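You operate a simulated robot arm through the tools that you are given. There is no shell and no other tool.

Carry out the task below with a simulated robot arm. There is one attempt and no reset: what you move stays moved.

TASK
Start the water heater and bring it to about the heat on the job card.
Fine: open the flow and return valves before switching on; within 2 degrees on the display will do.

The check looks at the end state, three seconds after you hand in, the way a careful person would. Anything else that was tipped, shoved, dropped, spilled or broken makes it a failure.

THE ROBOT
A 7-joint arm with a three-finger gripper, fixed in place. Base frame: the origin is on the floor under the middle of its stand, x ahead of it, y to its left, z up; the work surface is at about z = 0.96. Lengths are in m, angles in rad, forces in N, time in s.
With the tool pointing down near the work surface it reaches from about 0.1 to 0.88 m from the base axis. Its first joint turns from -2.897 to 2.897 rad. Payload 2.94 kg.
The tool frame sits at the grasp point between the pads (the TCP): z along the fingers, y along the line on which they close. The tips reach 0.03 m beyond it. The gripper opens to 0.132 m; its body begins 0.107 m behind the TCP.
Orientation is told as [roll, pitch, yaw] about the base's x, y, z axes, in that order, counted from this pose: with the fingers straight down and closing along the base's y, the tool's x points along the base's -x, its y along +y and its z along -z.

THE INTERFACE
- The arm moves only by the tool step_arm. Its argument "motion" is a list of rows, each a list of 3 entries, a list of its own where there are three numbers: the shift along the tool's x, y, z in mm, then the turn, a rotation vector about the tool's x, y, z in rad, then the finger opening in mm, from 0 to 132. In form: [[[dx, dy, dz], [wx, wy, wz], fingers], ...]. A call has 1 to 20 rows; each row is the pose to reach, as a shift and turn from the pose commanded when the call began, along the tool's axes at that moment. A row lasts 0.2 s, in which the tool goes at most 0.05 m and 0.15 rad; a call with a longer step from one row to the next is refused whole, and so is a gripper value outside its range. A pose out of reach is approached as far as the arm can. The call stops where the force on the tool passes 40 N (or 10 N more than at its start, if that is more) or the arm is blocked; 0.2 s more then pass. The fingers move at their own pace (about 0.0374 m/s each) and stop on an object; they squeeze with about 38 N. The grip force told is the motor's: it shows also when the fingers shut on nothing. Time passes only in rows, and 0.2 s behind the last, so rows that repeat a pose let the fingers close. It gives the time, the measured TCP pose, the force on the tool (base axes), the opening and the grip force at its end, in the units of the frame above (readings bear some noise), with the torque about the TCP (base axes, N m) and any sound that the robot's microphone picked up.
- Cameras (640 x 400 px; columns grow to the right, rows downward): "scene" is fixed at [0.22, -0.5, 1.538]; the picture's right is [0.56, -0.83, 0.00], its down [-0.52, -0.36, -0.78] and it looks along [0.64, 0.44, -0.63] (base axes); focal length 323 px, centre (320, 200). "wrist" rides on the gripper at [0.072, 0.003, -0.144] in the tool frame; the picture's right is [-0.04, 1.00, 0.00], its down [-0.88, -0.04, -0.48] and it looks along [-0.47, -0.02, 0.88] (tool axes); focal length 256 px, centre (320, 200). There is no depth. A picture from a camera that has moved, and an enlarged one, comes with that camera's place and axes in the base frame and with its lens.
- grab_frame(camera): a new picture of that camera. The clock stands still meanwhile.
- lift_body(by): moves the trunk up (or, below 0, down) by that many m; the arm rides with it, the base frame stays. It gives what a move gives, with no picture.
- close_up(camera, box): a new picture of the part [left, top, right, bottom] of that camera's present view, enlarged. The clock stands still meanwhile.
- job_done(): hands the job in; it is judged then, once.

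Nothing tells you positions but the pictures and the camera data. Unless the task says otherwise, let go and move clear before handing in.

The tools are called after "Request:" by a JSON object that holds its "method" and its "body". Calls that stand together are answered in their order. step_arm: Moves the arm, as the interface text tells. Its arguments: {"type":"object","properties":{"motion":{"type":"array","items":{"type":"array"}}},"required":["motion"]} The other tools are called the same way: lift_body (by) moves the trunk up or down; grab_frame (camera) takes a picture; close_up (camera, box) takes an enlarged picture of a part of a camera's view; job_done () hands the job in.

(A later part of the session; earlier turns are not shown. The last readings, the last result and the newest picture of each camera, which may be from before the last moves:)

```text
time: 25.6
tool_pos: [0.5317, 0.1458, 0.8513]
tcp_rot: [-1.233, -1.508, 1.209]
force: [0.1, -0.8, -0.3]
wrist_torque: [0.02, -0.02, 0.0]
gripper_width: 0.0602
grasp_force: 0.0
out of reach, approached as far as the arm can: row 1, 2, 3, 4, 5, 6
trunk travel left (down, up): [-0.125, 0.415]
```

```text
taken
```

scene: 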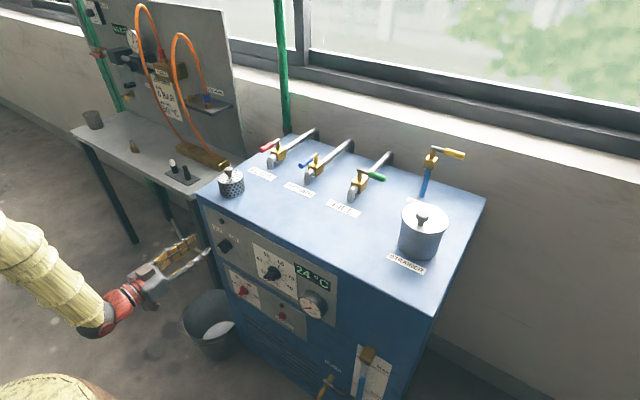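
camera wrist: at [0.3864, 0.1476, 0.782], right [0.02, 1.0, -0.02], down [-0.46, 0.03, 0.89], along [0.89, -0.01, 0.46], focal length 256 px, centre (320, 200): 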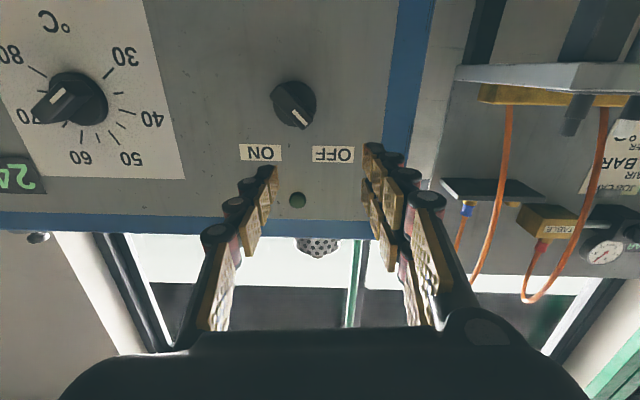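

The arm is at a wrist limit here (the forearm is too steep), so the pose came out about 3 cm off. Lowering the trunk further will make the horizontal tool pose easier; the fingers remain clear in front of the panel.

Request:
{"method": "lift_body", "body": {"by": -0.12}}

Request:
{"method": "grab_frame", "body": {"camera": "scene"}}

```text
time: 27.1
tool_pos: [0.5319, 0.144, 0.7312]
tcp_rot: [-1.22, -1.508, 1.199]
force: [-0.4, 0.0, -0.8]
wrist_torque: [-0.01, 0.0, 0.0]
gripper_width: 0.0601
grasp_force: 0.0
trunk travel left (down, up): [-0.005, 0.535]
```

```text
taken
```

scene: 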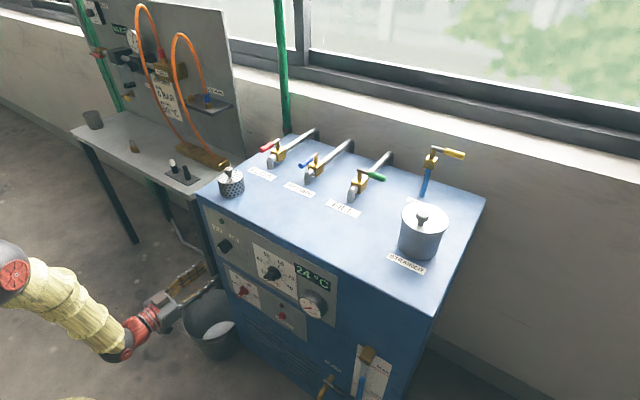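

I'll now raise the tool to knob height and see how the arm tracks.

Request:
{"method": "step_arm", "body": {"motion": [[[-20, 0, 0], [0, 0, 0], 60], [[-40, 0, 0], [0, 0, 0], 60], [[-60, 0, 0], [0, 0, 0], 60], [[-60, 0, 0], [0, 0, 0], 60]]}}

Request:
{"method": "grab_frame", "body": {"camera": "wrist"}}

```text
time: 28.1
tool_pos: [0.533, 0.1476, 0.791]
tcp_rot: [-1.216, -1.505, 1.193]
force: [0.0, -0.1, -0.5]
wrist_torque: [-0.01, 0.0, 0.0]
gripper_width: 0.0601
grasp_force: 0.1
trunk travel left (down, up): [-0.005, 0.535]
```

```text
taken
camera wrist: at [0.3873, 0.1512, 0.7228], right [0.02, 1.0, -0.02], down [-0.46, 0.03, 0.89], along [0.89, -0.01, 0.46], focal length 256 px, centre (320, 200)
```

wrist: 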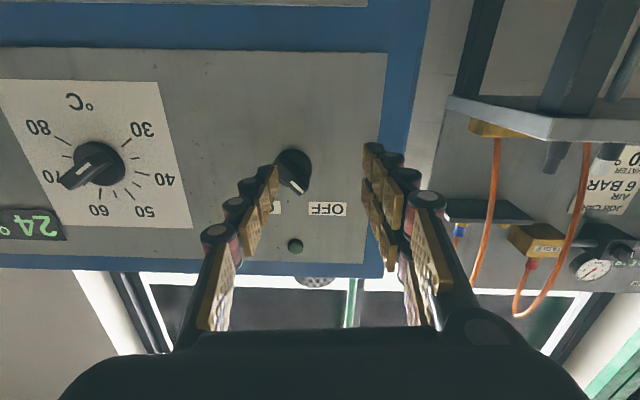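

Tracking is good now: the tool is almost exactly along +x at (0.533, 0.148, 0.791), and the switch knob is at about (0.616, 0.121, 0.807). I'll centre on it and roll the gripper by -45° so the fingers straddle its bar.

Request:
{"method": "step_arm", "body": {"motion": [[[-3, -6, -1], [-0.005, -0.005, -0.144], 60], [[-6, -12, -1], [-0.01, -0.01, -0.288], 60], [[-9, -18, -2], [-0.015, -0.015, -0.432], 60], [[-12, -24, -2], [-0.02, -0.02, -0.576], 60], [[-15.2, -28.6, -2.7], [-0.024, -0.023, -0.72], 60], [[-15.2, -28.6, -2.7], [-0.024, -0.023, -0.72], 60]]}}

Request:
{"method": "grab_frame", "body": {"camera": "wrist"}}

Request:
{"method": "close_up", "body": {"camera": "scene", "box": [160, 190, 320, 290]}}

```text
time: 29.5
tool_pos: [0.5321, 0.1199, 0.8082]
tcp_rot: [-1.556, -0.789, 1.566]
force: [0.6, 0.3, -0.1]
wrist_torque: [0.0, 0.0, -0.04]
gripper_width: 0.0603
grasp_force: 0.0
trunk travel left (down, up): [-0.005, 0.535]
```

```text
taken
camera wrist: at [0.3874, 0.0714, 0.7564], right [-0.01, 0.74, -0.67], down [-0.47, 0.59, 0.66], along [0.88, 0.33, 0.34], focal length 256 px, centre (320, 200)
```

wrist: 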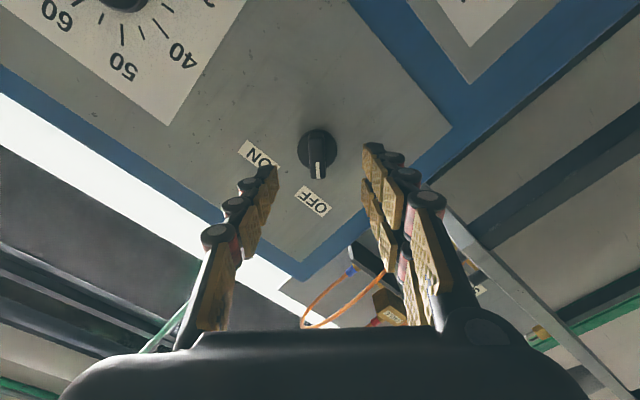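

```text
4.00 times, centred on (240, 240) of scene
camera zoom: at [0.22, -0.5, 1.538], right [0.56, -0.83, 0.0], down [-0.52, -0.36, -0.78], along [0.64, 0.44, -0.63], focal length 1290 px, centre (640, 40)
```

zoom: 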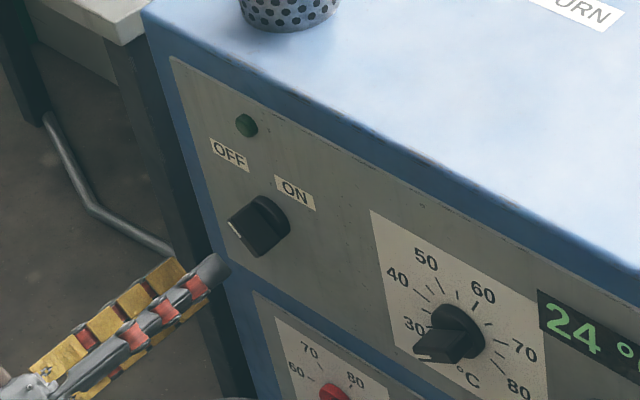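

The fingers now straddle the bar properly, with its OFF pointer vertical in the wrist view. I'll zoom in to fine-tune centring.

Request:
{"method": "close_up", "body": {"camera": "wrist", "box": [230, 100, 400, 220]}}

```text
3.33 times, centred on (315, 160) of wrist
camera zoom: at [0.3874, 0.0714, 0.7564], right [-0.01, 0.74, -0.67], down [-0.47, 0.59, 0.66], along [0.88, 0.33, 0.34], focal length 853 px, centre (337, 333)
```

zoom: 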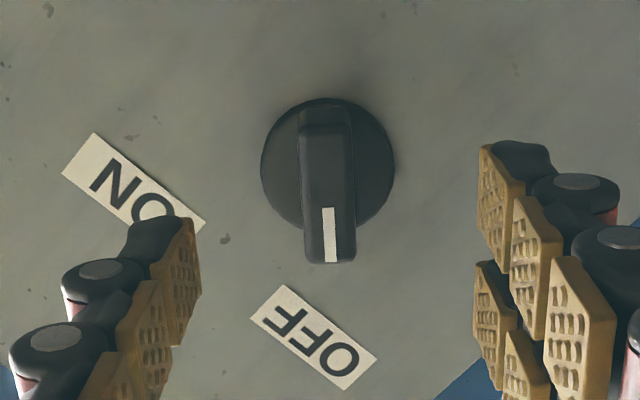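

The knob is about 2 mm left and 2 mm up of my axis in the picture; I'll correct, advance so the fingertips stop just short of the panel, and close on the bar.

Request:
{"method": "step_arm", "body": {"motion": [[[2.3, -2.3, 0], [0, 0, 0], 60], [[2.3, -2.3, 20], [0, 0, 0], 60], [[2.3, -2.3, 34], [0, 0, 0], 60], [[2.3, -2.3, 41], [0, 0, 0], 60], [[2.3, -2.3, 41], [0, 0, 0], 60]]}}

Request:
{"method": "grab_frame", "body": {"camera": "wrist"}}

Request:
{"method": "close_up", "body": {"camera": "scene", "box": [160, 190, 320, 290]}}

```text
time: 30.7
tool_pos: [0.5728, 0.1173, 0.8073]
tcp_rot: [-1.554, -0.791, 1.567]
force: [0.2, 0.2, -0.1]
wrist_torque: [0.0, -0.01, -0.03]
gripper_width: 0.0597
grasp_force: 0.0
trunk travel left (down, up): [-0.005, 0.535]
```

```text
taken
camera wrist: at [0.4279, 0.069, 0.756], right [-0.01, 0.74, -0.67], down [-0.47, 0.59, 0.66], along [0.88, 0.32, 0.34], focal length 256 px, centre (320, 200)
```

wrist: 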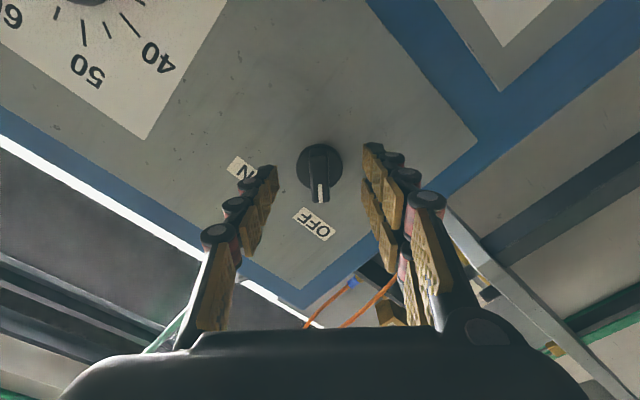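

```text
4.00 times, centred on (240, 240) of scene
camera zoom: at [0.22, -0.5, 1.538], right [0.56, -0.83, 0.0], down [-0.52, -0.36, -0.78], along [0.64, 0.44, -0.63], focal length 1290 px, centre (640, 40)
```

zoom: 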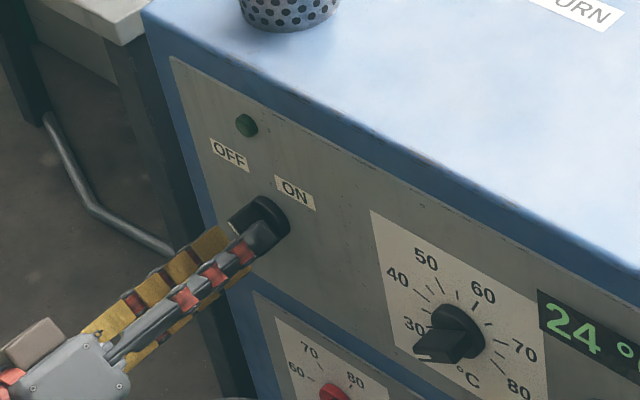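

The knob is now centred between the fingertips, which are just short of the panel. I'll close on the bar.

Request:
{"method": "step_arm", "body": {"motion": [[[0, 0, 0], [0, 0, 0], 40], [[0, 0, 0], [0, 0, 0], 20], [[0, 0, 0], [0, 0, 0], 5], [[0, 0, 0], [0, 0, 0], 5], [[0, 0, 0], [0, 0, 0], 5]]}}

Request:
{"method": "close_up", "body": {"camera": "wrist", "box": [230, 100, 400, 220]}}

```text
time: 31.9
tool_pos: [0.5728, 0.1184, 0.8081]
tcp_rot: [-1.554, -0.79, 1.566]
force: [0.8, -1.6, 1.6]
wrist_torque: [-0.01, 0.04, -0.2]
gripper_width: 0.0139
grasp_force: 27.5
trunk travel left (down, up): [-0.005, 0.535]
```

```text
3.33 times, centred on (315, 160) of wrist
camera zoom: at [0.4278, 0.0688, 0.7561], right [-0.01, 0.74, -0.67], down [-0.47, 0.59, 0.66], along [0.88, 0.32, 0.34], focal length 853 px, centre (337, 333)
```

zoom: 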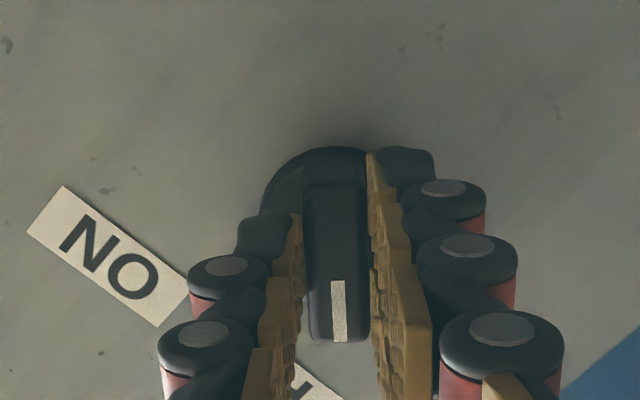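

The bar is gripped (14 mm wide, light side force). I'll turn it clockwise toward ON, half way first.

Request:
{"method": "step_arm", "body": {"motion": [[[0, 0, 0], [0, 0, 0.13], 5], [[0, 0, 0], [0, 0, 0.26], 5], [[0, 0, 0], [0, 0, 0.39], 5], [[0, 0, 0], [0, 0, 0.52], 5], [[0, 0, 0], [0, 0, 0.65], 5], [[0, 0, 0], [0, 0, 0.78], 5]]}}

Request:
{"method": "close_up", "body": {"camera": "wrist", "box": [230, 100, 400, 220]}}

Request:
{"method": "close_up", "body": {"camera": "scene", "box": [160, 190, 320, 290]}}

```text
time: 33.3
tool_pos: [0.5712, 0.1192, 0.7996]
tcp_rot: [-0.108, -1.546, 0.117]
force: [5.3, 19.5, -12.4]
wrist_torque: [-0.22, -0.33, 0.65]
gripper_width: 0.014
grasp_force: 40.0
trunk travel left (down, up): [-0.005, 0.535]
```

```text
3.33 times, centred on (315, 160) of wrist
camera zoom: at [0.4243, 0.1218, 0.7321], right [-0.01, 1.0, 0.04], down [-0.45, -0.04, 0.89], along [0.89, -0.01, 0.45], focal length 853 px, centre (337, 333)
```

zoom: 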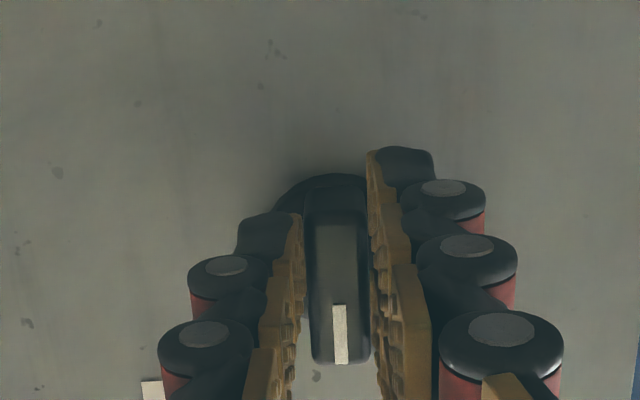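

```text
4.00 times, centred on (240, 240) of scene
camera zoom: at [0.22, -0.5, 1.538], right [0.56, -0.83, 0.0], down [-0.52, -0.36, -0.78], along [0.64, 0.44, -0.63], focal length 1290 px, centre (640, 40)
```

zoom: 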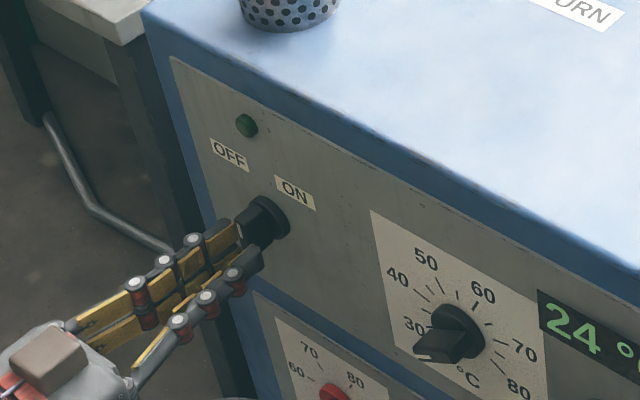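

The switch has turned halfway, but my grip was a few mm off its axis (about 20 N side force). I'll release, re-centre at this angle and regrip.

Request:
{"method": "step_arm", "body": {"motion": [[[0, 0, 0], [0, 0, 0.78], 20], [[0, 0, 0], [0, 0, 0.78], 40], [[0, 0, 0], [0, 0, 0.78], 60], [[0, 0, 0], [0, 0, 0.78], 60]]}}

Request:
{"method": "close_up", "body": {"camera": "wrist", "box": [230, 100, 400, 220]}}

Request:
{"method": "close_up", "body": {"camera": "scene", "box": [160, 190, 320, 290]}}

```text
refused: row 1 steps farther than a row can; nothing moved
```

```text
3.33 times, centred on (315, 160) of wrist
camera zoom: at [0.4243, 0.1218, 0.7321], right [-0.01, 1.0, 0.04], down [-0.45, -0.04, 0.89], along [0.89, -0.01, 0.45], focal length 853 px, centre (337, 333)
```

zoom: 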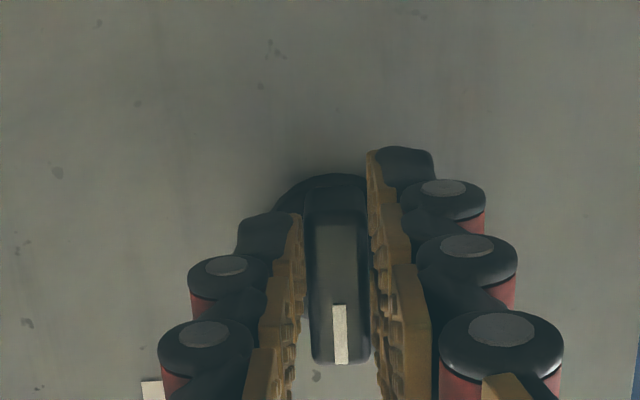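

```text
4.00 times, centred on (240, 240) of scene
camera zoom: at [0.22, -0.5, 1.538], right [0.56, -0.83, 0.0], down [-0.52, -0.36, -0.78], along [0.64, 0.44, -0.63], focal length 1290 px, centre (640, 40)
```

zoom: 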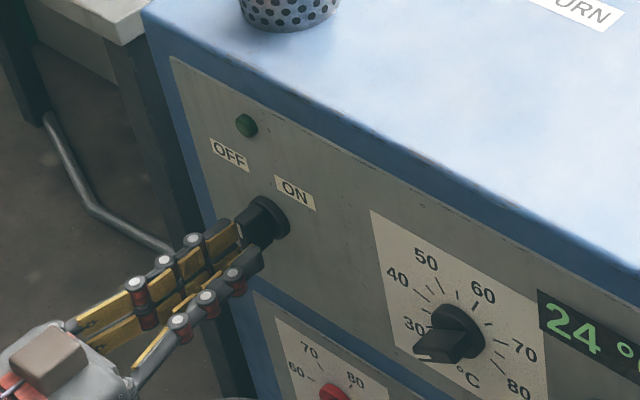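

That was refused because turns count from the current pose; I'll open in place with no turn.

Request:
{"method": "step_arm", "body": {"motion": [[[0, 0, 0], [0, 0, 0], 20], [[0, 0, 0], [0, 0, 0], 40], [[0, 0, 0], [0, 0, 0], 60], [[0, 0, 0], [0, 0, 0], 60]]}}

Request:
{"method": "close_up", "body": {"camera": "wrist", "box": [230, 100, 400, 220]}}

Request:
{"method": "close_up", "body": {"camera": "scene", "box": [160, 190, 320, 290]}}

```text
time: 34.3
tool_pos: [0.5729, 0.1172, 0.8063]
tcp_rot: [0.051, -1.561, -0.047]
force: [-0.2, -0.1, 0.6]
wrist_torque: [0.0, 0.02, 0.02]
gripper_width: 0.0602
grasp_force: 0.0
trunk travel left (down, up): [-0.005, 0.535]
```

```text
3.33 times, centred on (315, 160) of wrist
camera zoom: at [0.427, 0.1204, 0.7367], right [-0.01, 1.0, 0.04], down [-0.47, -0.04, 0.88], along [0.88, -0.02, 0.47], focal length 853 px, centre (337, 333)
```

zoom: 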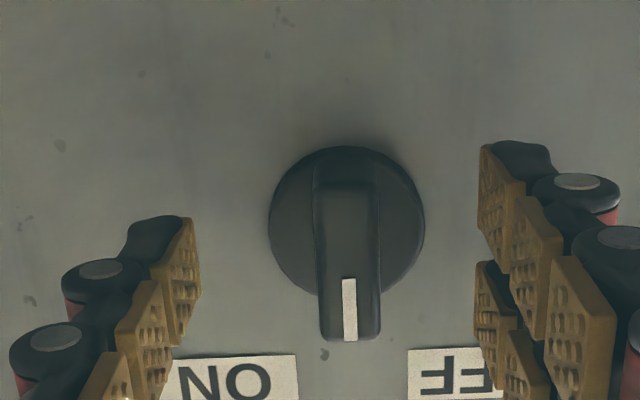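

```text
4.00 times, centred on (240, 240) of scene
camera zoom: at [0.22, -0.5, 1.538], right [0.56, -0.83, 0.0], down [-0.52, -0.36, -0.78], along [0.64, 0.44, -0.63], focal length 1290 px, centre (640, 40)
```

zoom: 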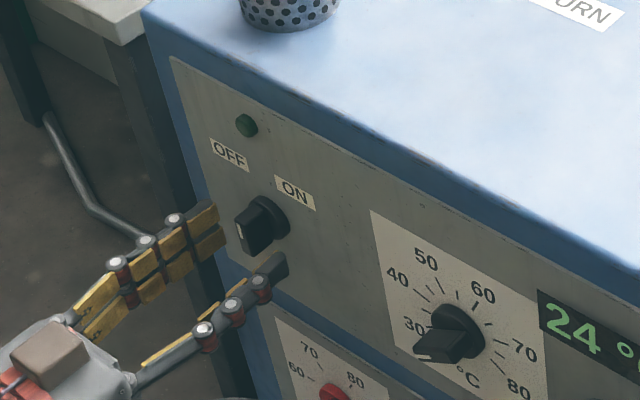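

The bar now points straight up, halfway to ON. I'll shift about 2 mm left and 3 mm down to centre on the knob, regrip, and turn the remaining 45°.

Request:
{"method": "step_arm", "body": {"motion": [[[2.8, 2.2, 0], [0, 0, 0], 60], [[2.8, 2.2, 0], [0, 0, 0], 40], [[2.8, 2.2, 0], [0, 0, 0], 20], [[2.8, 2.2, 0], [0, 0, 0], 5], [[2.8, 2.2, 0], [0, 0, 0], 5], [[2.8, 2.2, 0], [0, 0, 0], 5]]}}

Request:
{"method": "close_up", "body": {"camera": "wrist", "box": [230, 100, 400, 220]}}

```text
time: 35.7
tool_pos: [0.5724, 0.1199, 0.8054]
tcp_rot: [0.043, -1.56, -0.036]
force: [1.9, 0.8, 0.4]
wrist_torque: [0.0, 0.08, -0.05]
gripper_width: 0.0139
grasp_force: 28.6
trunk travel left (down, up): [-0.005, 0.535]
```

```text
3.33 times, centred on (315, 160) of wrist
camera zoom: at [0.4269, 0.1227, 0.7344], right [-0.01, 1.0, 0.04], down [-0.47, -0.04, 0.88], along [0.88, -0.02, 0.47], focal length 853 px, centre (337, 333)
```

zoom: 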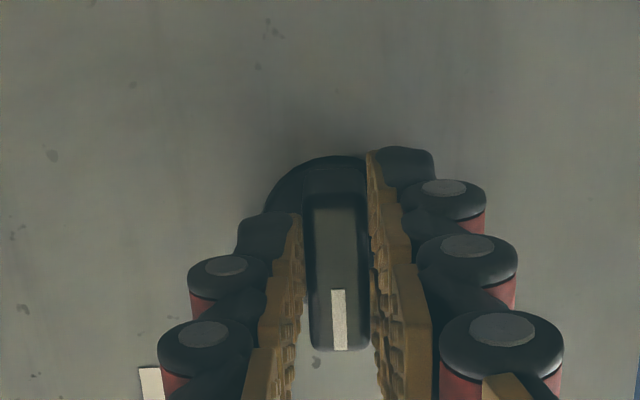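

Gripped with almost no side force. Now turning the remaining 45° to ON.

Request:
{"method": "step_arm", "body": {"motion": [[[0, 0, 0], [0, 0, 0.13], 5], [[0, 0, 0], [0, 0, 0.26], 5], [[0, 0, 0], [0, 0, 0.39], 5], [[0, 0, 0], [0, 0, 0.52], 5], [[0, 0, 0], [0, 0, 0.65], 5], [[0, 0, 0], [0, 0, 0.78], 5], [[0, 0, 0], [0, 0, 0.82], 5]]}}

Request:
{"method": "grab_frame", "body": {"camera": "wrist"}}

Request:
{"method": "close_up", "body": {"camera": "scene", "box": [160, 190, 320, 290]}}

```text
time: 36.0
tool_pos: [0.5708, 0.1201, 0.8061]
tcp_rot: [0.811, -1.517, -0.837]
force: [18.6, -12.8, -7.5]
wrist_torque: [0.03, -0.64, -0.38]
gripper_width: 0.0136
grasp_force: 40.2
out of reach, approached as far as the arm can: row 1
trunk travel left (down, up): [-0.005, 0.535]
stopped in row 1: the force on the tool passed its limit at 57 N (the readings are from after the stop); the commanded pose is now the measured one
```

```text
taken
camera wrist: at [0.4247, 0.1309, 0.74], right [0.03, 1.0, 0.08], down [-0.44, -0.06, 0.89], along [0.9, -0.06, 0.44], focal length 256 px, centre (320, 200)
```

wrist: 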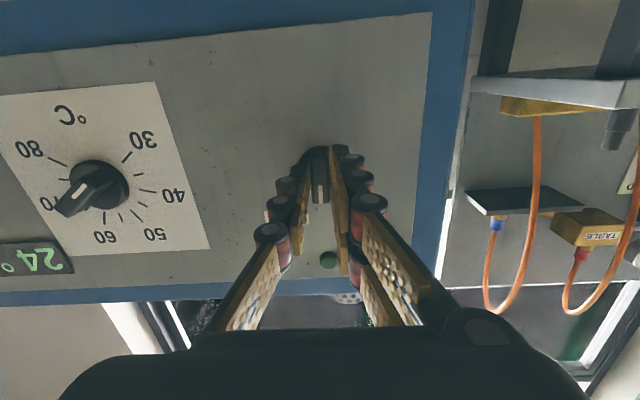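

```text
4.00 times, centred on (240, 240) of scene
camera zoom: at [0.22, -0.5, 1.538], right [0.56, -0.83, 0.0], down [-0.52, -0.36, -0.78], along [0.64, 0.44, -0.63], focal length 1290 px, centre (640, 40)
```

zoom: 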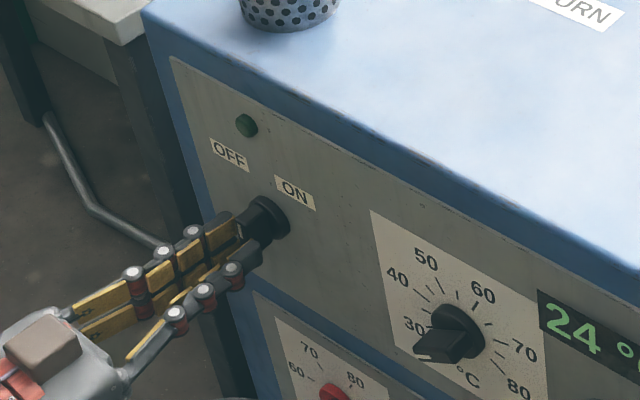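

The wrist roll is at its limit here, so it can't turn further this way. I'll let go, back off and roll the gripper 180° the other way (the bar is symmetric) to finish the turn from there.

Request:
{"method": "step_arm", "body": {"motion": [[[0, 0, 0], [0, 0, 0], 20], [[0, 0, 0], [0, 0, 0], 40], [[0, 0, 0], [0, 0, 0], 60], [[0, 0, 0], [0, 0, 0], 60], [[0, 0, -20], [0, 0, 0], 60], [[0, 0, -45], [0, 0, 0], 60], [[0, 0, -45], [0, 0, 0], 60]]}}

Request:
{"method": "grab_frame", "body": {"camera": "wrist"}}

Request:
{"method": "close_up", "body": {"camera": "scene", "box": [160, 190, 320, 290]}}

```text
time: 37.6
tool_pos: [0.5264, 0.1251, 0.8088]
tcp_rot: [0.831, -1.52, -0.851]
force: [-0.6, 0.5, -0.1]
wrist_torque: [0.01, 0.0, 0.01]
gripper_width: 0.0602
grasp_force: 0.0
trunk travel left (down, up): [-0.005, 0.535]
```

```text
taken
camera wrist: at [0.379, 0.1346, 0.742], right [0.02, 1.0, 0.08], down [-0.45, -0.06, 0.89], along [0.89, -0.06, 0.44], focal length 256 px, centre (320, 200)
```

wrist: 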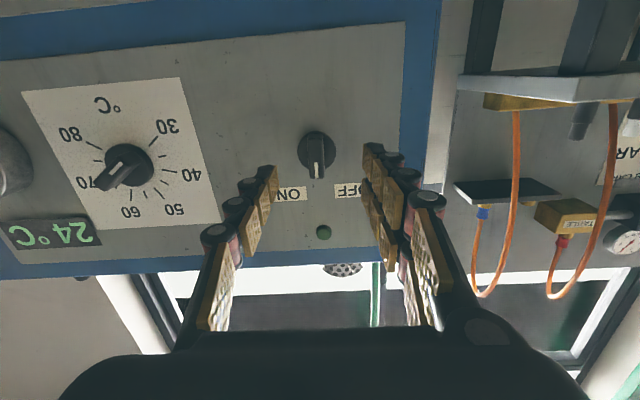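

```text
4.00 times, centred on (240, 240) of scene
camera zoom: at [0.22, -0.5, 1.538], right [0.56, -0.83, 0.0], down [-0.52, -0.36, -0.78], along [0.64, 0.44, -0.63], focal length 1290 px, centre (640, 40)
```

zoom: 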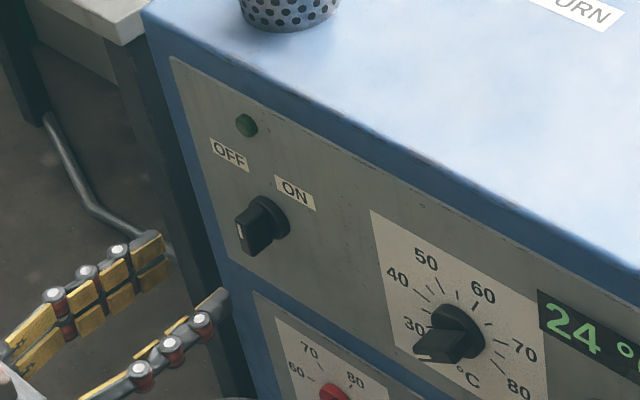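

The switch bar still points straight up and the lamp is off, as expected. I'll straighten the tool, then roll it by -180°.

Request:
{"method": "step_arm", "body": {"motion": [[[2, -3, 0], [-0.01, -0.017, 0], 60], [[3.8, -5.6, 0], [-0.019, -0.034, -0.03], 60], [[3.8, -5.6, 0], [-0.019, -0.034, -0.03], 60]]}}

Request:
{"method": "step_arm", "body": {"motion": [[[0, 0, 0], [0, 0, -0.145], 60], [[0, 0, 0], [0, 0, -0.29], 60], [[0, 0, 0], [0, 0, -0.435], 60], [[0, 0, 0], [0, 0, -0.58], 60], [[0, 0, 0], [0, 0, -0.725], 60], [[0, 0, 0], [0, 0, -0.87], 60], [[0, 0, 0], [0, 0, -1.015], 60], [[0, 0, 0], [0, 0, -1.16], 60], [[0, 0, 0], [0, 0, -1.305], 60], [[0, 0, 0], [0, 0, -1.45], 60], [[0, 0, 0], [0, 0, -1.595], 60], [[0, 0, 0], [0, 0, -1.74], 60], [[0, 0, 0], [0, 0, -1.885], 60], [[0, 0, 0], [0, 0, -2.03], 60], [[0, 0, 0], [0, 0, -2.175], 60], [[0, 0, 0], [0, 0, -2.32], 60], [[0, 0, 0], [0, 0, -2.465], 60], [[0, 0, 0], [0, 0, -2.61], 60], [[0, 0, 0], [0, 0, -2.755], 60], [[0, 0, 0], [0, 0, -2.9], 60]]}}

Request:
{"method": "grab_frame", "body": {"camera": "wrist"}}

Request:
{"method": "grab_frame", "body": {"camera": "scene"}}

```text
time: 38.4
tool_pos: [0.5244, 0.1183, 0.8064]
tcp_rot: [0.498, -1.567, -0.503]
force: [-0.8, -0.2, 0.7]
wrist_torque: [-0.03, -0.01, -0.01]
gripper_width: 0.06
grasp_force: 0.1
out of reach, approached as far as the arm can: row 1
trunk travel left (down, up): [-0.005, 0.535]
```

```text
time: 42.6
tool_pos: [0.5252, 0.1183, 0.8042]
tcp_rot: [-1.57, 1.324, 1.571]
force: [0.5, 0.5, 0.2]
wrist_torque: [0.01, -0.01, -0.01]
gripper_width: 0.0603
grasp_force: 0.0
trunk travel left (down, up): [-0.005, 0.535]
```

```text
taken
camera wrist: at [0.3799, 0.0987, 0.8744], right [0.0, -0.96, -0.29], down [-0.48, 0.25, -0.84], along [0.88, 0.14, -0.46], focal length 256 px, centre (320, 200)
```

wrist: 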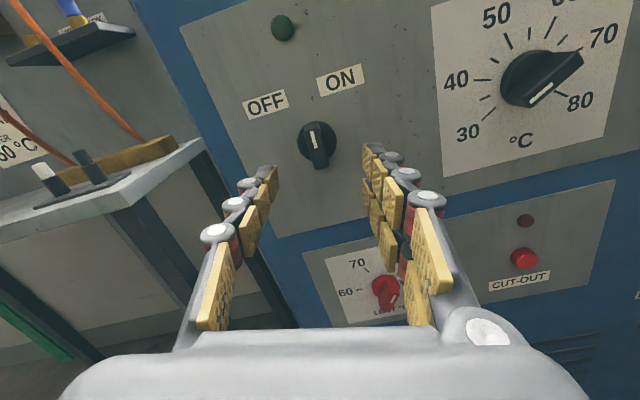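

```text
taken
```

scene: 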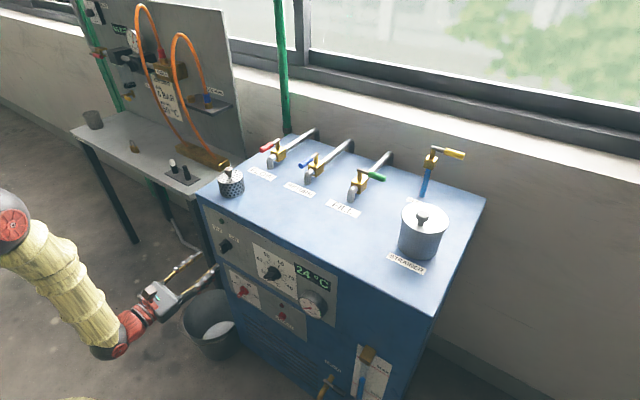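

The view is now upright. I'll zoom in on the switch and the thermostat.

Request:
{"method": "close_up", "body": {"camera": "wrist", "box": [230, 60, 400, 220]}}

Request:
{"method": "close_up", "body": {"camera": "wrist", "box": [430, 0, 640, 160]}}

Request:
{"method": "close_up", "body": {"camera": "wrist", "box": [320, 190, 560, 330]}}

```text
2.50 times, centred on (315, 140) of wrist
camera zoom: at [0.3799, 0.0987, 0.8744], right [0.0, -0.96, -0.29], down [-0.48, 0.25, -0.84], along [0.88, 0.14, -0.46], focal length 640 px, centre (332, 350)
```

zoom: 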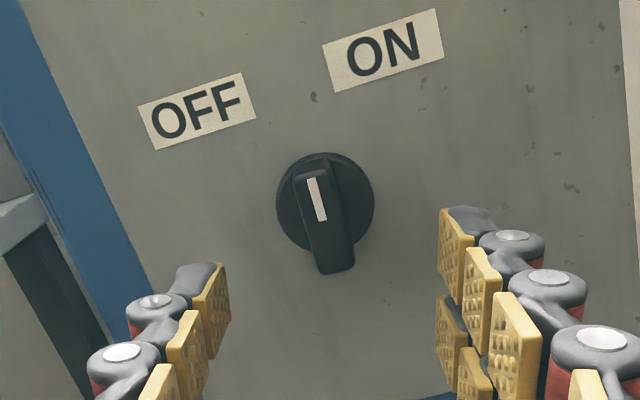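

```text
2.50 times, centred on (535, 80) of wrist
camera zoom: at [0.3799, 0.0987, 0.8744], right [0.0, -0.96, -0.29], down [-0.48, 0.25, -0.84], along [0.88, 0.14, -0.46], focal length 640 px, centre (-218, 500)
```

zoom: 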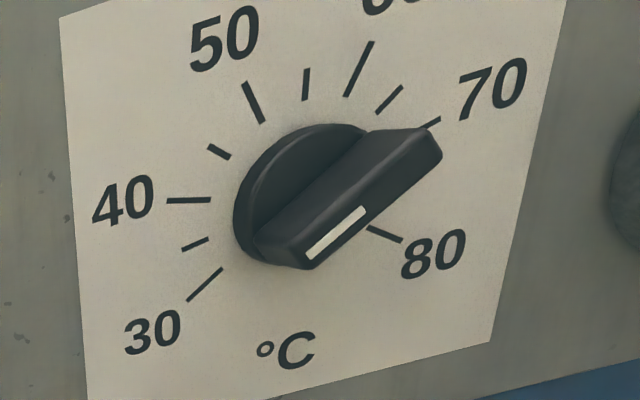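

```text
2.67 times, centred on (440, 260) of wrist
camera zoom: at [0.3799, 0.0987, 0.8744], right [0.0, -0.96, -0.29], down [-0.48, 0.25, -0.84], along [0.88, 0.14, -0.46], focal length 683 px, centre (0, 40)
```

zoom: 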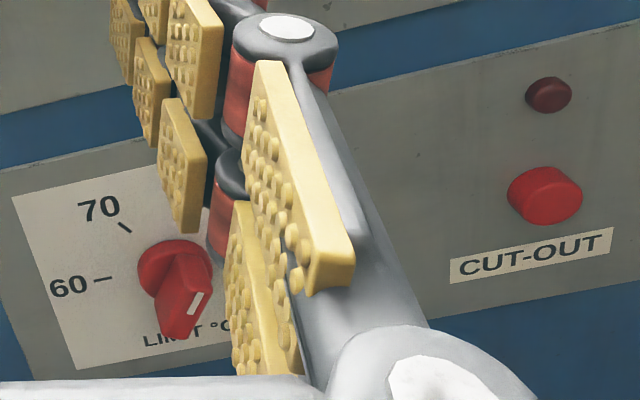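

The pointer marks confirm thermostat at 30 and limit near 50. Comparing both camera views puts the switch axis at about (y 0.119, z 0.809) with its disc at x≈0.621; I'll finish the roll to -180° and centre on it.

Request:
{"method": "step_arm", "body": {"motion": [[[2.2, -1, 0], [0, 0, -0.123], 60], [[4.4, -2.1, 0], [0, 0, -0.246], 60], [[4.4, -2.1, 20], [0, 0, -0.246], 60], [[4.4, -2.1, 40], [0, 0, -0.246], 60], [[4.4, -2.1, 40], [0, 0, -0.246], 60]]}}

Request:
{"method": "close_up", "body": {"camera": "wrist", "box": [230, 100, 400, 220]}}

Request:
{"method": "close_up", "body": {"camera": "scene", "box": [160, 190, 320, 290]}}

```text
time: 43.8
tool_pos: [0.5659, 0.1191, 0.8098]
tcp_rot: [-1.44, 1.567, 1.701]
force: [-0.3, -0.1, -0.4]
wrist_torque: [0.01, 0.01, -0.03]
gripper_width: 0.06
grasp_force: 0.0
trunk travel left (down, up): [-0.005, 0.535]
```

```text
3.33 times, centred on (315, 160) of wrist
camera zoom: at [0.4205, 0.1167, 0.8823], right [0.0, -1.0, -0.05], down [-0.48, 0.04, -0.88], along [0.88, 0.02, -0.48], focal length 853 px, centre (337, 333)
```

zoom: 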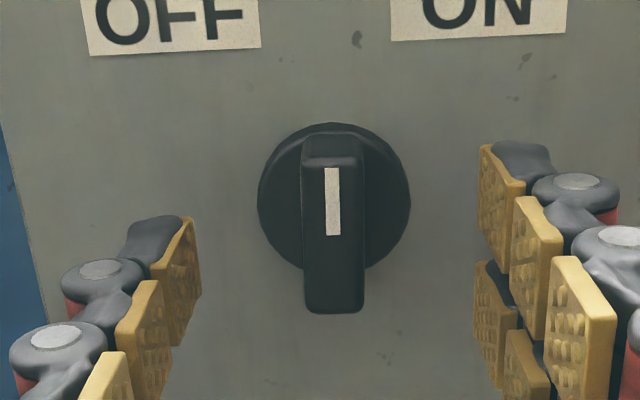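

```text
4.00 times, centred on (240, 240) of scene
camera zoom: at [0.22, -0.5, 1.538], right [0.56, -0.83, 0.0], down [-0.52, -0.36, -0.78], along [0.64, 0.44, -0.63], focal length 1290 px, centre (640, 40)
```

zoom: 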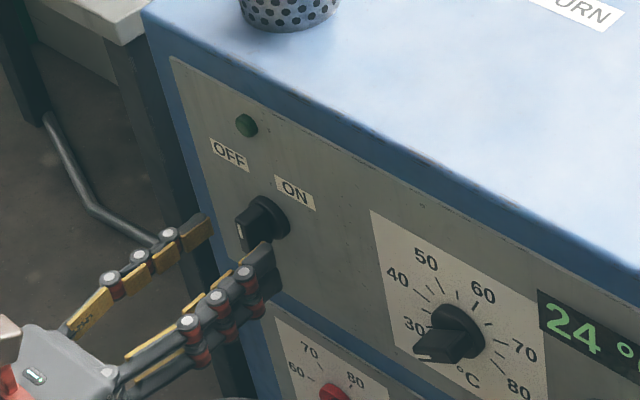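

Well centred. I'll advance another 17 mm, close on the bar, then turn +45° to ON.

Request:
{"method": "step_arm", "body": {"motion": [[[0, -1, 9], [0, 0, 0], 60], [[0, -1, 17], [0, 0, 0], 60], [[0, -1, 17], [0, 0, 0], 40], [[0, -1, 17], [0, 0, 0], 20], [[0, -1, 17], [0, 0, 0], 5], [[0, -1, 17], [0, 0, 0], 5], [[0, -1, 17], [0, 0, 0], 5]]}}

Request:
{"method": "close_up", "body": {"camera": "wrist", "box": [230, 100, 400, 220]}}

```text
time: 45.4
tool_pos: [0.5823, 0.1193, 0.8101]
tcp_rot: [-1.593, 1.567, 1.547]
force: [1.4, -4.1, 1.2]
wrist_torque: [0.01, -0.15, -0.04]
gripper_width: 0.0141
grasp_force: 28.1
trunk travel left (down, up): [-0.005, 0.535]
```

```text
3.33 times, centred on (315, 160) of wrist
camera zoom: at [0.4372, 0.1174, 0.8827], right [0.0, -1.0, -0.05], down [-0.48, 0.04, -0.88], along [0.88, 0.02, -0.48], focal length 853 px, centre (337, 333)
```

zoom: 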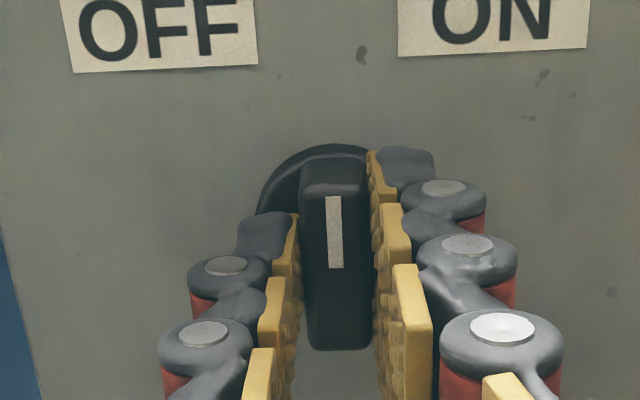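

The bar is held well. I'll turn clockwise 45° to ON.

Request:
{"method": "step_arm", "body": {"motion": [[[0, 0, 0], [0, 0, 0.13], 5], [[0, 0, 0], [0, 0, 0.26], 5], [[0, 0, 0], [0, 0, 0.39], 5], [[0, 0, 0], [0, 0, 0.52], 5], [[0, 0, 0], [0, 0, 0.65], 5], [[0, 0, 0], [0, 0, 0.78], 5]]}}

Request:
{"method": "close_up", "body": {"camera": "wrist", "box": [230, 100, 400, 220]}}

Request:
{"method": "close_up", "body": {"camera": "scene", "box": [190, 190, 350, 330]}}

```text
time: 46.8
tool_pos: [0.5821, 0.1198, 0.8096]
tcp_rot: [-1.571, 0.783, 1.566]
force: [-1.9, -8.5, 6.7]
wrist_torque: [-0.16, 0.01, -0.02]
gripper_width: 0.0138
grasp_force: 40.6
trunk travel left (down, up): [-0.005, 0.535]
```

```text
3.33 times, centred on (315, 160) of wrist
camera zoom: at [0.4371, 0.0673, 0.8589], right [0.0, -0.68, -0.74], down [-0.47, 0.65, -0.59], along [0.88, 0.35, -0.32], focal length 853 px, centre (337, 333)
```

zoom: 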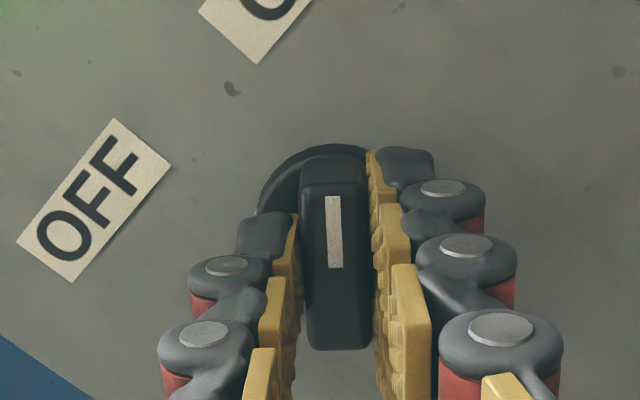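

```text
2.86 times, centred on (270, 260) of scene
camera zoom: at [0.22, -0.5, 1.538], right [0.56, -0.83, 0.0], down [-0.52, -0.36, -0.78], along [0.64, 0.44, -0.63], focal length 922 px, centre (463, 29)
```

zoom: 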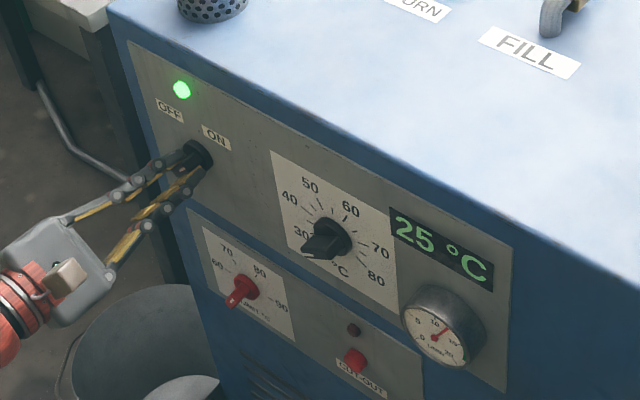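

The green lamp is lit, the display has risen to 25 °C and the flow gauge shows flow, so the heater is on. I'll release the switch, back off and move over to the thermostat dial at about (y -0.072, z 0.809).

Request:
{"method": "step_arm", "body": {"motion": [[[0, 0, 0], [0, 0, 0], 20], [[0, 0, 0], [0, 0, 0], 40], [[0, 0, 0], [0, 0, 0], 60], [[0, 0, 0], [0, 0, 0], 60], [[0, 0, -22], [0, 0, 0], 60], [[0, 0, -45], [0, 0, 0], 60], [[33, 33, -45], [0, 0, 0.04], 60], [[66, 66, -45], [0, 0, 0.08], 60], [[100, 100, -45], [0, 0, 0.12], 60], [[135.8, 134, -45], [0, 0, 0.157], 60], [[135.8, 134, -45], [0, 0, 0.157], 60]]}}

Request:
{"method": "grab_frame", "body": {"camera": "wrist"}}

Request:
{"method": "close_up", "body": {"camera": "scene", "box": [190, 190, 350, 330]}}

```text
time: 49.2
tool_pos: [0.5073, 0.0479, 0.7995]
tcp_rot: [-1.57, 0.629, 1.559]
force: [0.5, 0.1, 0.3]
wrist_torque: [0.02, -0.04, -0.01]
gripper_width: 0.06
grasp_force: 0.0
out of reach, approached as far as the arm can: row 8, 9, 10, 11
trunk travel left (down, up): [-0.005, 0.535]
```

```text
taken
camera wrist: at [0.3618, -0.0098, 0.8401], right [-0.01, -0.55, -0.83], down [-0.47, 0.74, -0.49], along [0.88, 0.38, -0.26], focal length 256 px, centre (320, 200)
```

wrist: 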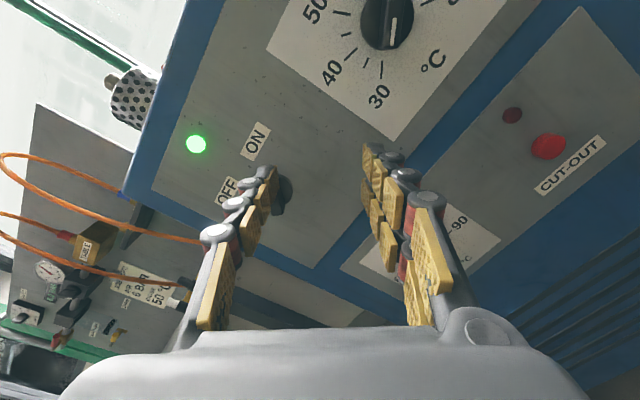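

```text
2.86 times, centred on (270, 260) of scene
camera zoom: at [0.22, -0.5, 1.538], right [0.56, -0.83, 0.0], down [-0.52, -0.36, -0.78], along [0.64, 0.44, -0.63], focal length 922 px, centre (463, 29)
```

zoom: 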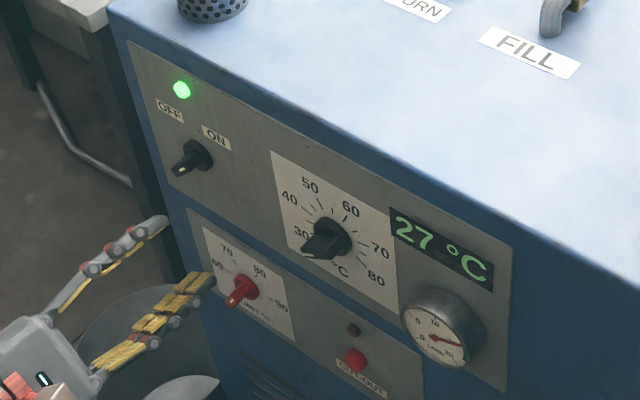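

The heater is warming (27 °C). The move fell short because the arm is too folded at that distance; I'll go closer to the panel (x≈0.55) first and then across to the dial.

Request:
{"method": "step_arm", "body": {"motion": [[[0, 0, 22], [0, 0, 0], 60], [[0, 0, 43], [0, 0, 0], 60], [[26, 16, 43.5], [0, 0, 0], 60], [[52, 32, 43.8], [0, 0, 0], 60], [[78, 47, 44], [0, 0, 0], 60], [[102, 62.5, 44], [0, 0, 0], 60], [[102, 62.5, 44], [0, 0, 0], 60]]}}

Request:
{"method": "grab_frame", "body": {"camera": "wrist"}}

Request:
{"method": "close_up", "body": {"camera": "scene", "box": [190, 190, 350, 330]}}

```text
time: 50.8
tool_pos: [0.5223, 0.0534, 0.8]
tcp_rot: [-1.571, 0.628, 1.56]
force: [-0.3, 0.9, -0.2]
wrist_torque: [0.01, -0.01, -0.03]
gripper_width: 0.0602
grasp_force: 0.1
out of reach, approached as far as the arm can: row 1, 2, 3, 4, 5, 6, 7
trunk travel left (down, up): [-0.005, 0.535]
```

```text
taken
camera wrist: at [0.3763, -0.004, 0.8386], right [0.0, -0.55, -0.83], down [-0.47, 0.74, -0.49], along [0.88, 0.39, -0.26], focal length 256 px, centre (320, 200)
```

wrist: 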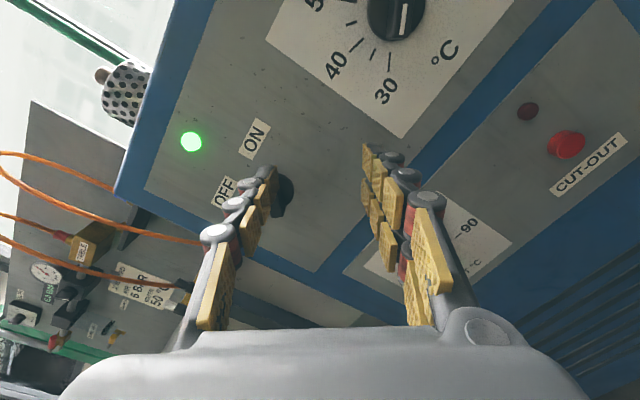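

```text
2.86 times, centred on (270, 260) of scene
camera zoom: at [0.22, -0.5, 1.538], right [0.56, -0.83, 0.0], down [-0.52, -0.36, -0.78], along [0.64, 0.44, -0.63], focal length 922 px, centre (463, 29)
```

zoom: 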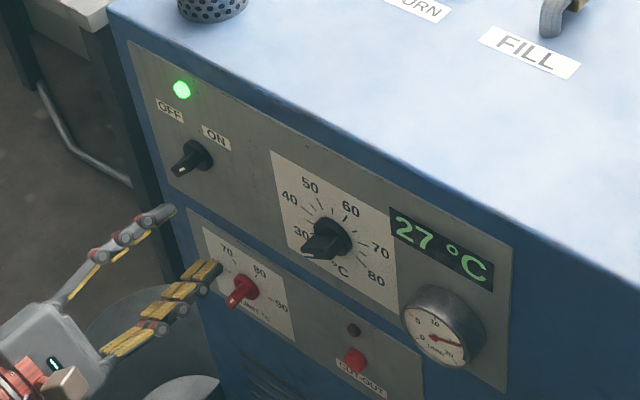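

The arm can't cross the centre line with the tool perfectly level. A slight downward tilt of the tool should relieve the wrist, so I'll pitch it down 0.25 rad first.

Request:
{"method": "step_arm", "body": {"motion": [[[0, 0, 0], [-0.101, -0.074, -0.001], 60], [[0, 0, 0], [-0.202, -0.147, -0.003], 60], [[0, 0, 0], [-0.202, -0.147, -0.003], 60]]}}

```text
time: 51.6
tool_pos: [0.5183, 0.0575, 0.8169]
tcp_rot: [-1.306, 0.615, 1.711]
force: [-0.7, 0.5, 2.7]
wrist_torque: [-0.01, 0.31, 0.02]
gripper_width: 0.0591
grasp_force: 0.2
out of reach, approached as far as the arm can: row 1, 2, 3
trunk travel left (down, up): [-0.005, 0.535]
```

It still reports a limit, and there is a slight torque; I'll look before continuing.

Request:
{"method": "grab_frame", "body": {"camera": "wrist"}}

Request:
{"method": "grab_frame", "body": {"camera": "scene"}}

Request:
{"method": "close_up", "body": {"camera": "scene", "box": [0, 180, 320, 400]}}

```text
taken
camera wrist: at [0.3857, -0.0001, 0.8867], right [-0.19, -0.55, -0.81], down [-0.56, 0.74, -0.38], along [0.81, 0.38, -0.45], focal length 256 px, centre (320, 200)
```

wrist: 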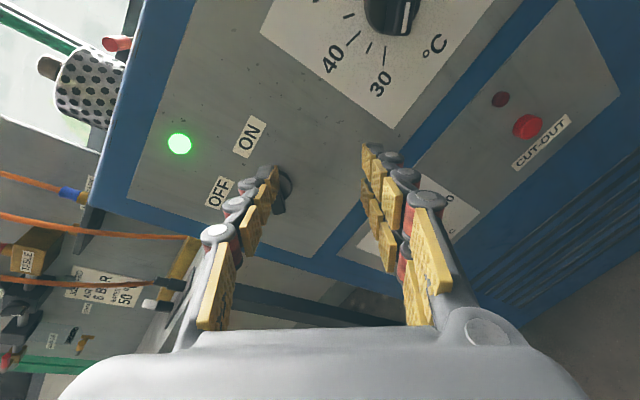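

```text
taken
```

scene: 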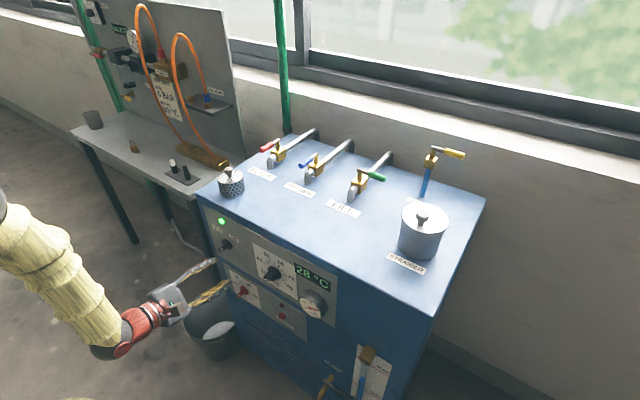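

```text
1.82 times, centred on (160, 290) of scene
camera zoom: at [0.22, -0.5, 1.538], right [0.56, -0.83, 0.0], down [-0.52, -0.36, -0.78], along [0.64, 0.44, -0.63], focal length 586 px, centre (611, 36)
```

zoom: 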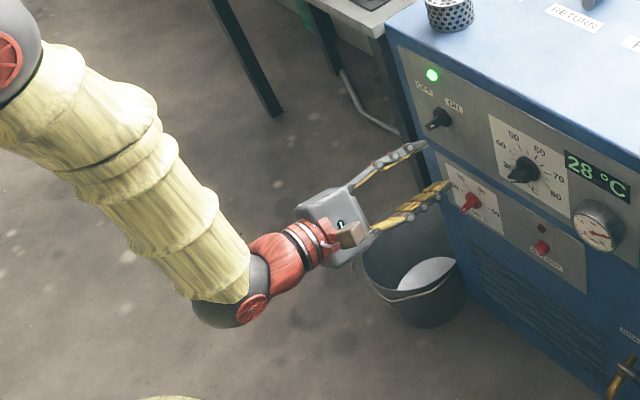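

The elbow is swung out to the left, which blocks crossing with the tool straight ahead. I'll return to the reachable spot in front of the switch, then swing the whole pose about the base axis so the tool reaches the dial with a slight rightward heading.

Request:
{"method": "step_arm", "body": {"motion": [[[-17, -12, 12], [0.058, 0.042, 0.001], 60], [[-34, -24, 24], [0.116, 0.084, 0.002], 60], [[-50, -36.6, 36.6], [0.174, 0.127, 0.003], 60], [[-50, -36.6, 36.6], [0.174, 0.127, 0.003], 60]]}}

```text
time: 52.6
tool_pos: [0.5549, 0.1184, 0.8051]
tcp_rot: [-1.529, 0.63, 1.596]
force: [0.0, 0.4, 1.1]
wrist_torque: [-0.01, -0.02, 0.03]
gripper_width: 0.06
grasp_force: 0.1
trunk travel left (down, up): [-0.005, 0.535]
```

Back at a reachable pose in front of the switch. Now I'll swing about the base axis by about -19° to bring the tool in front of the thermostat dial.

Request:
{"method": "step_arm", "body": {"motion": [[[38.5, 27.9, 3.6], [-0.0494, 0.0677, 0.0028], 60], [[76.5, 55.7, 3.5], [-0.0987, 0.1353, 0.0057], 60], [[114.1, 83.3, -0.5], [-0.1481, 0.203, 0.0085], 60], [[151.1, 110.6, -7.3], [-0.1974, 0.2704, 0.0113], 60], [[151.1, 110.6, -7.3], [-0.1974, 0.2704, 0.0113], 60]]}}

Request:
{"method": "grab_frame", "body": {"camera": "wrist"}}

Request:
{"method": "grab_frame", "body": {"camera": "scene"}}

```text
time: 53.8
tool_pos: [0.5456, -0.0667, 0.8037]
tcp_rot: [-1.528, 0.63, 1.26]
force: [-0.1, 0.1, 1.0]
wrist_torque: [-0.01, 0.0, 0.05]
gripper_width: 0.0598
grasp_force: 0.0
trunk travel left (down, up): [-0.005, 0.535]
```

```text
taken
camera wrist: at [0.391, -0.0764, 0.8501], right [-0.21, -0.51, -0.83], down [-0.22, 0.85, -0.47], along [0.95, 0.09, -0.29], focal length 256 px, centre (320, 200)
```

wrist: 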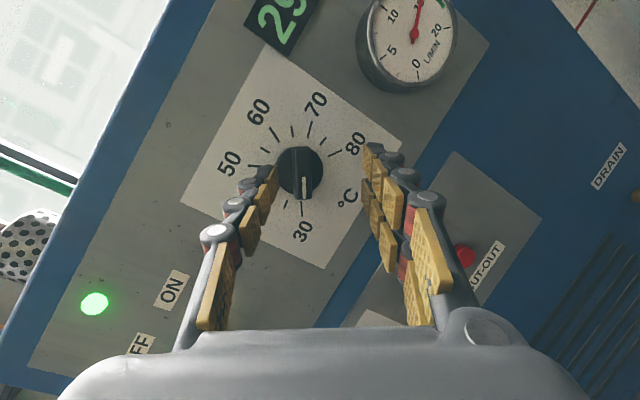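

```text
taken
```

scene: 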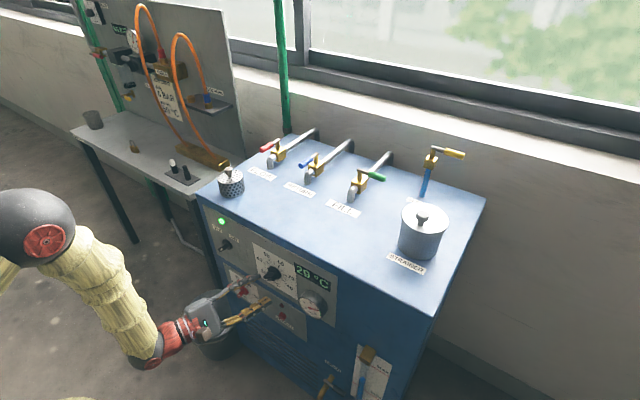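

That worked: the dial is in view with its bar upright in the picture (pointer at 30). I'll straighten the heading partly and move closer.

Request:
{"method": "step_arm", "body": {"motion": [[[1.5, -3, 10], [0.0442, -0.0605, -0.0025], 60], [[3, -6.5, 19.8], [0.0884, -0.1211, -0.0051], 60], [[3, -6.5, 19.8], [0.0884, -0.1211, -0.0051], 60]]}}

Request:
{"method": "grab_frame", "body": {"camera": "wrist"}}

```text
time: 54.6
tool_pos: [0.5515, -0.0696, 0.8107]
tcp_rot: [-1.524, 0.626, 1.311]
force: [0.7, 0.4, -0.4]
wrist_torque: [0.0, 0.0, 0.0]
gripper_width: 0.0602
grasp_force: 0.1
out of reach, approached as far as the arm can: row 1, 2, 3
trunk travel left (down, up): [-0.005, 0.535]
```

```text
taken
camera wrist: at [0.3974, -0.0868, 0.8562], right [-0.19, -0.52, -0.83], down [-0.26, 0.84, -0.47], along [0.95, 0.13, -0.29], focal length 256 px, centre (320, 200)
```

wrist: 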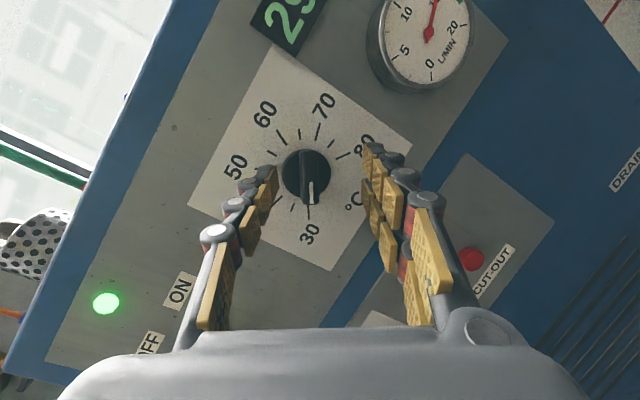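

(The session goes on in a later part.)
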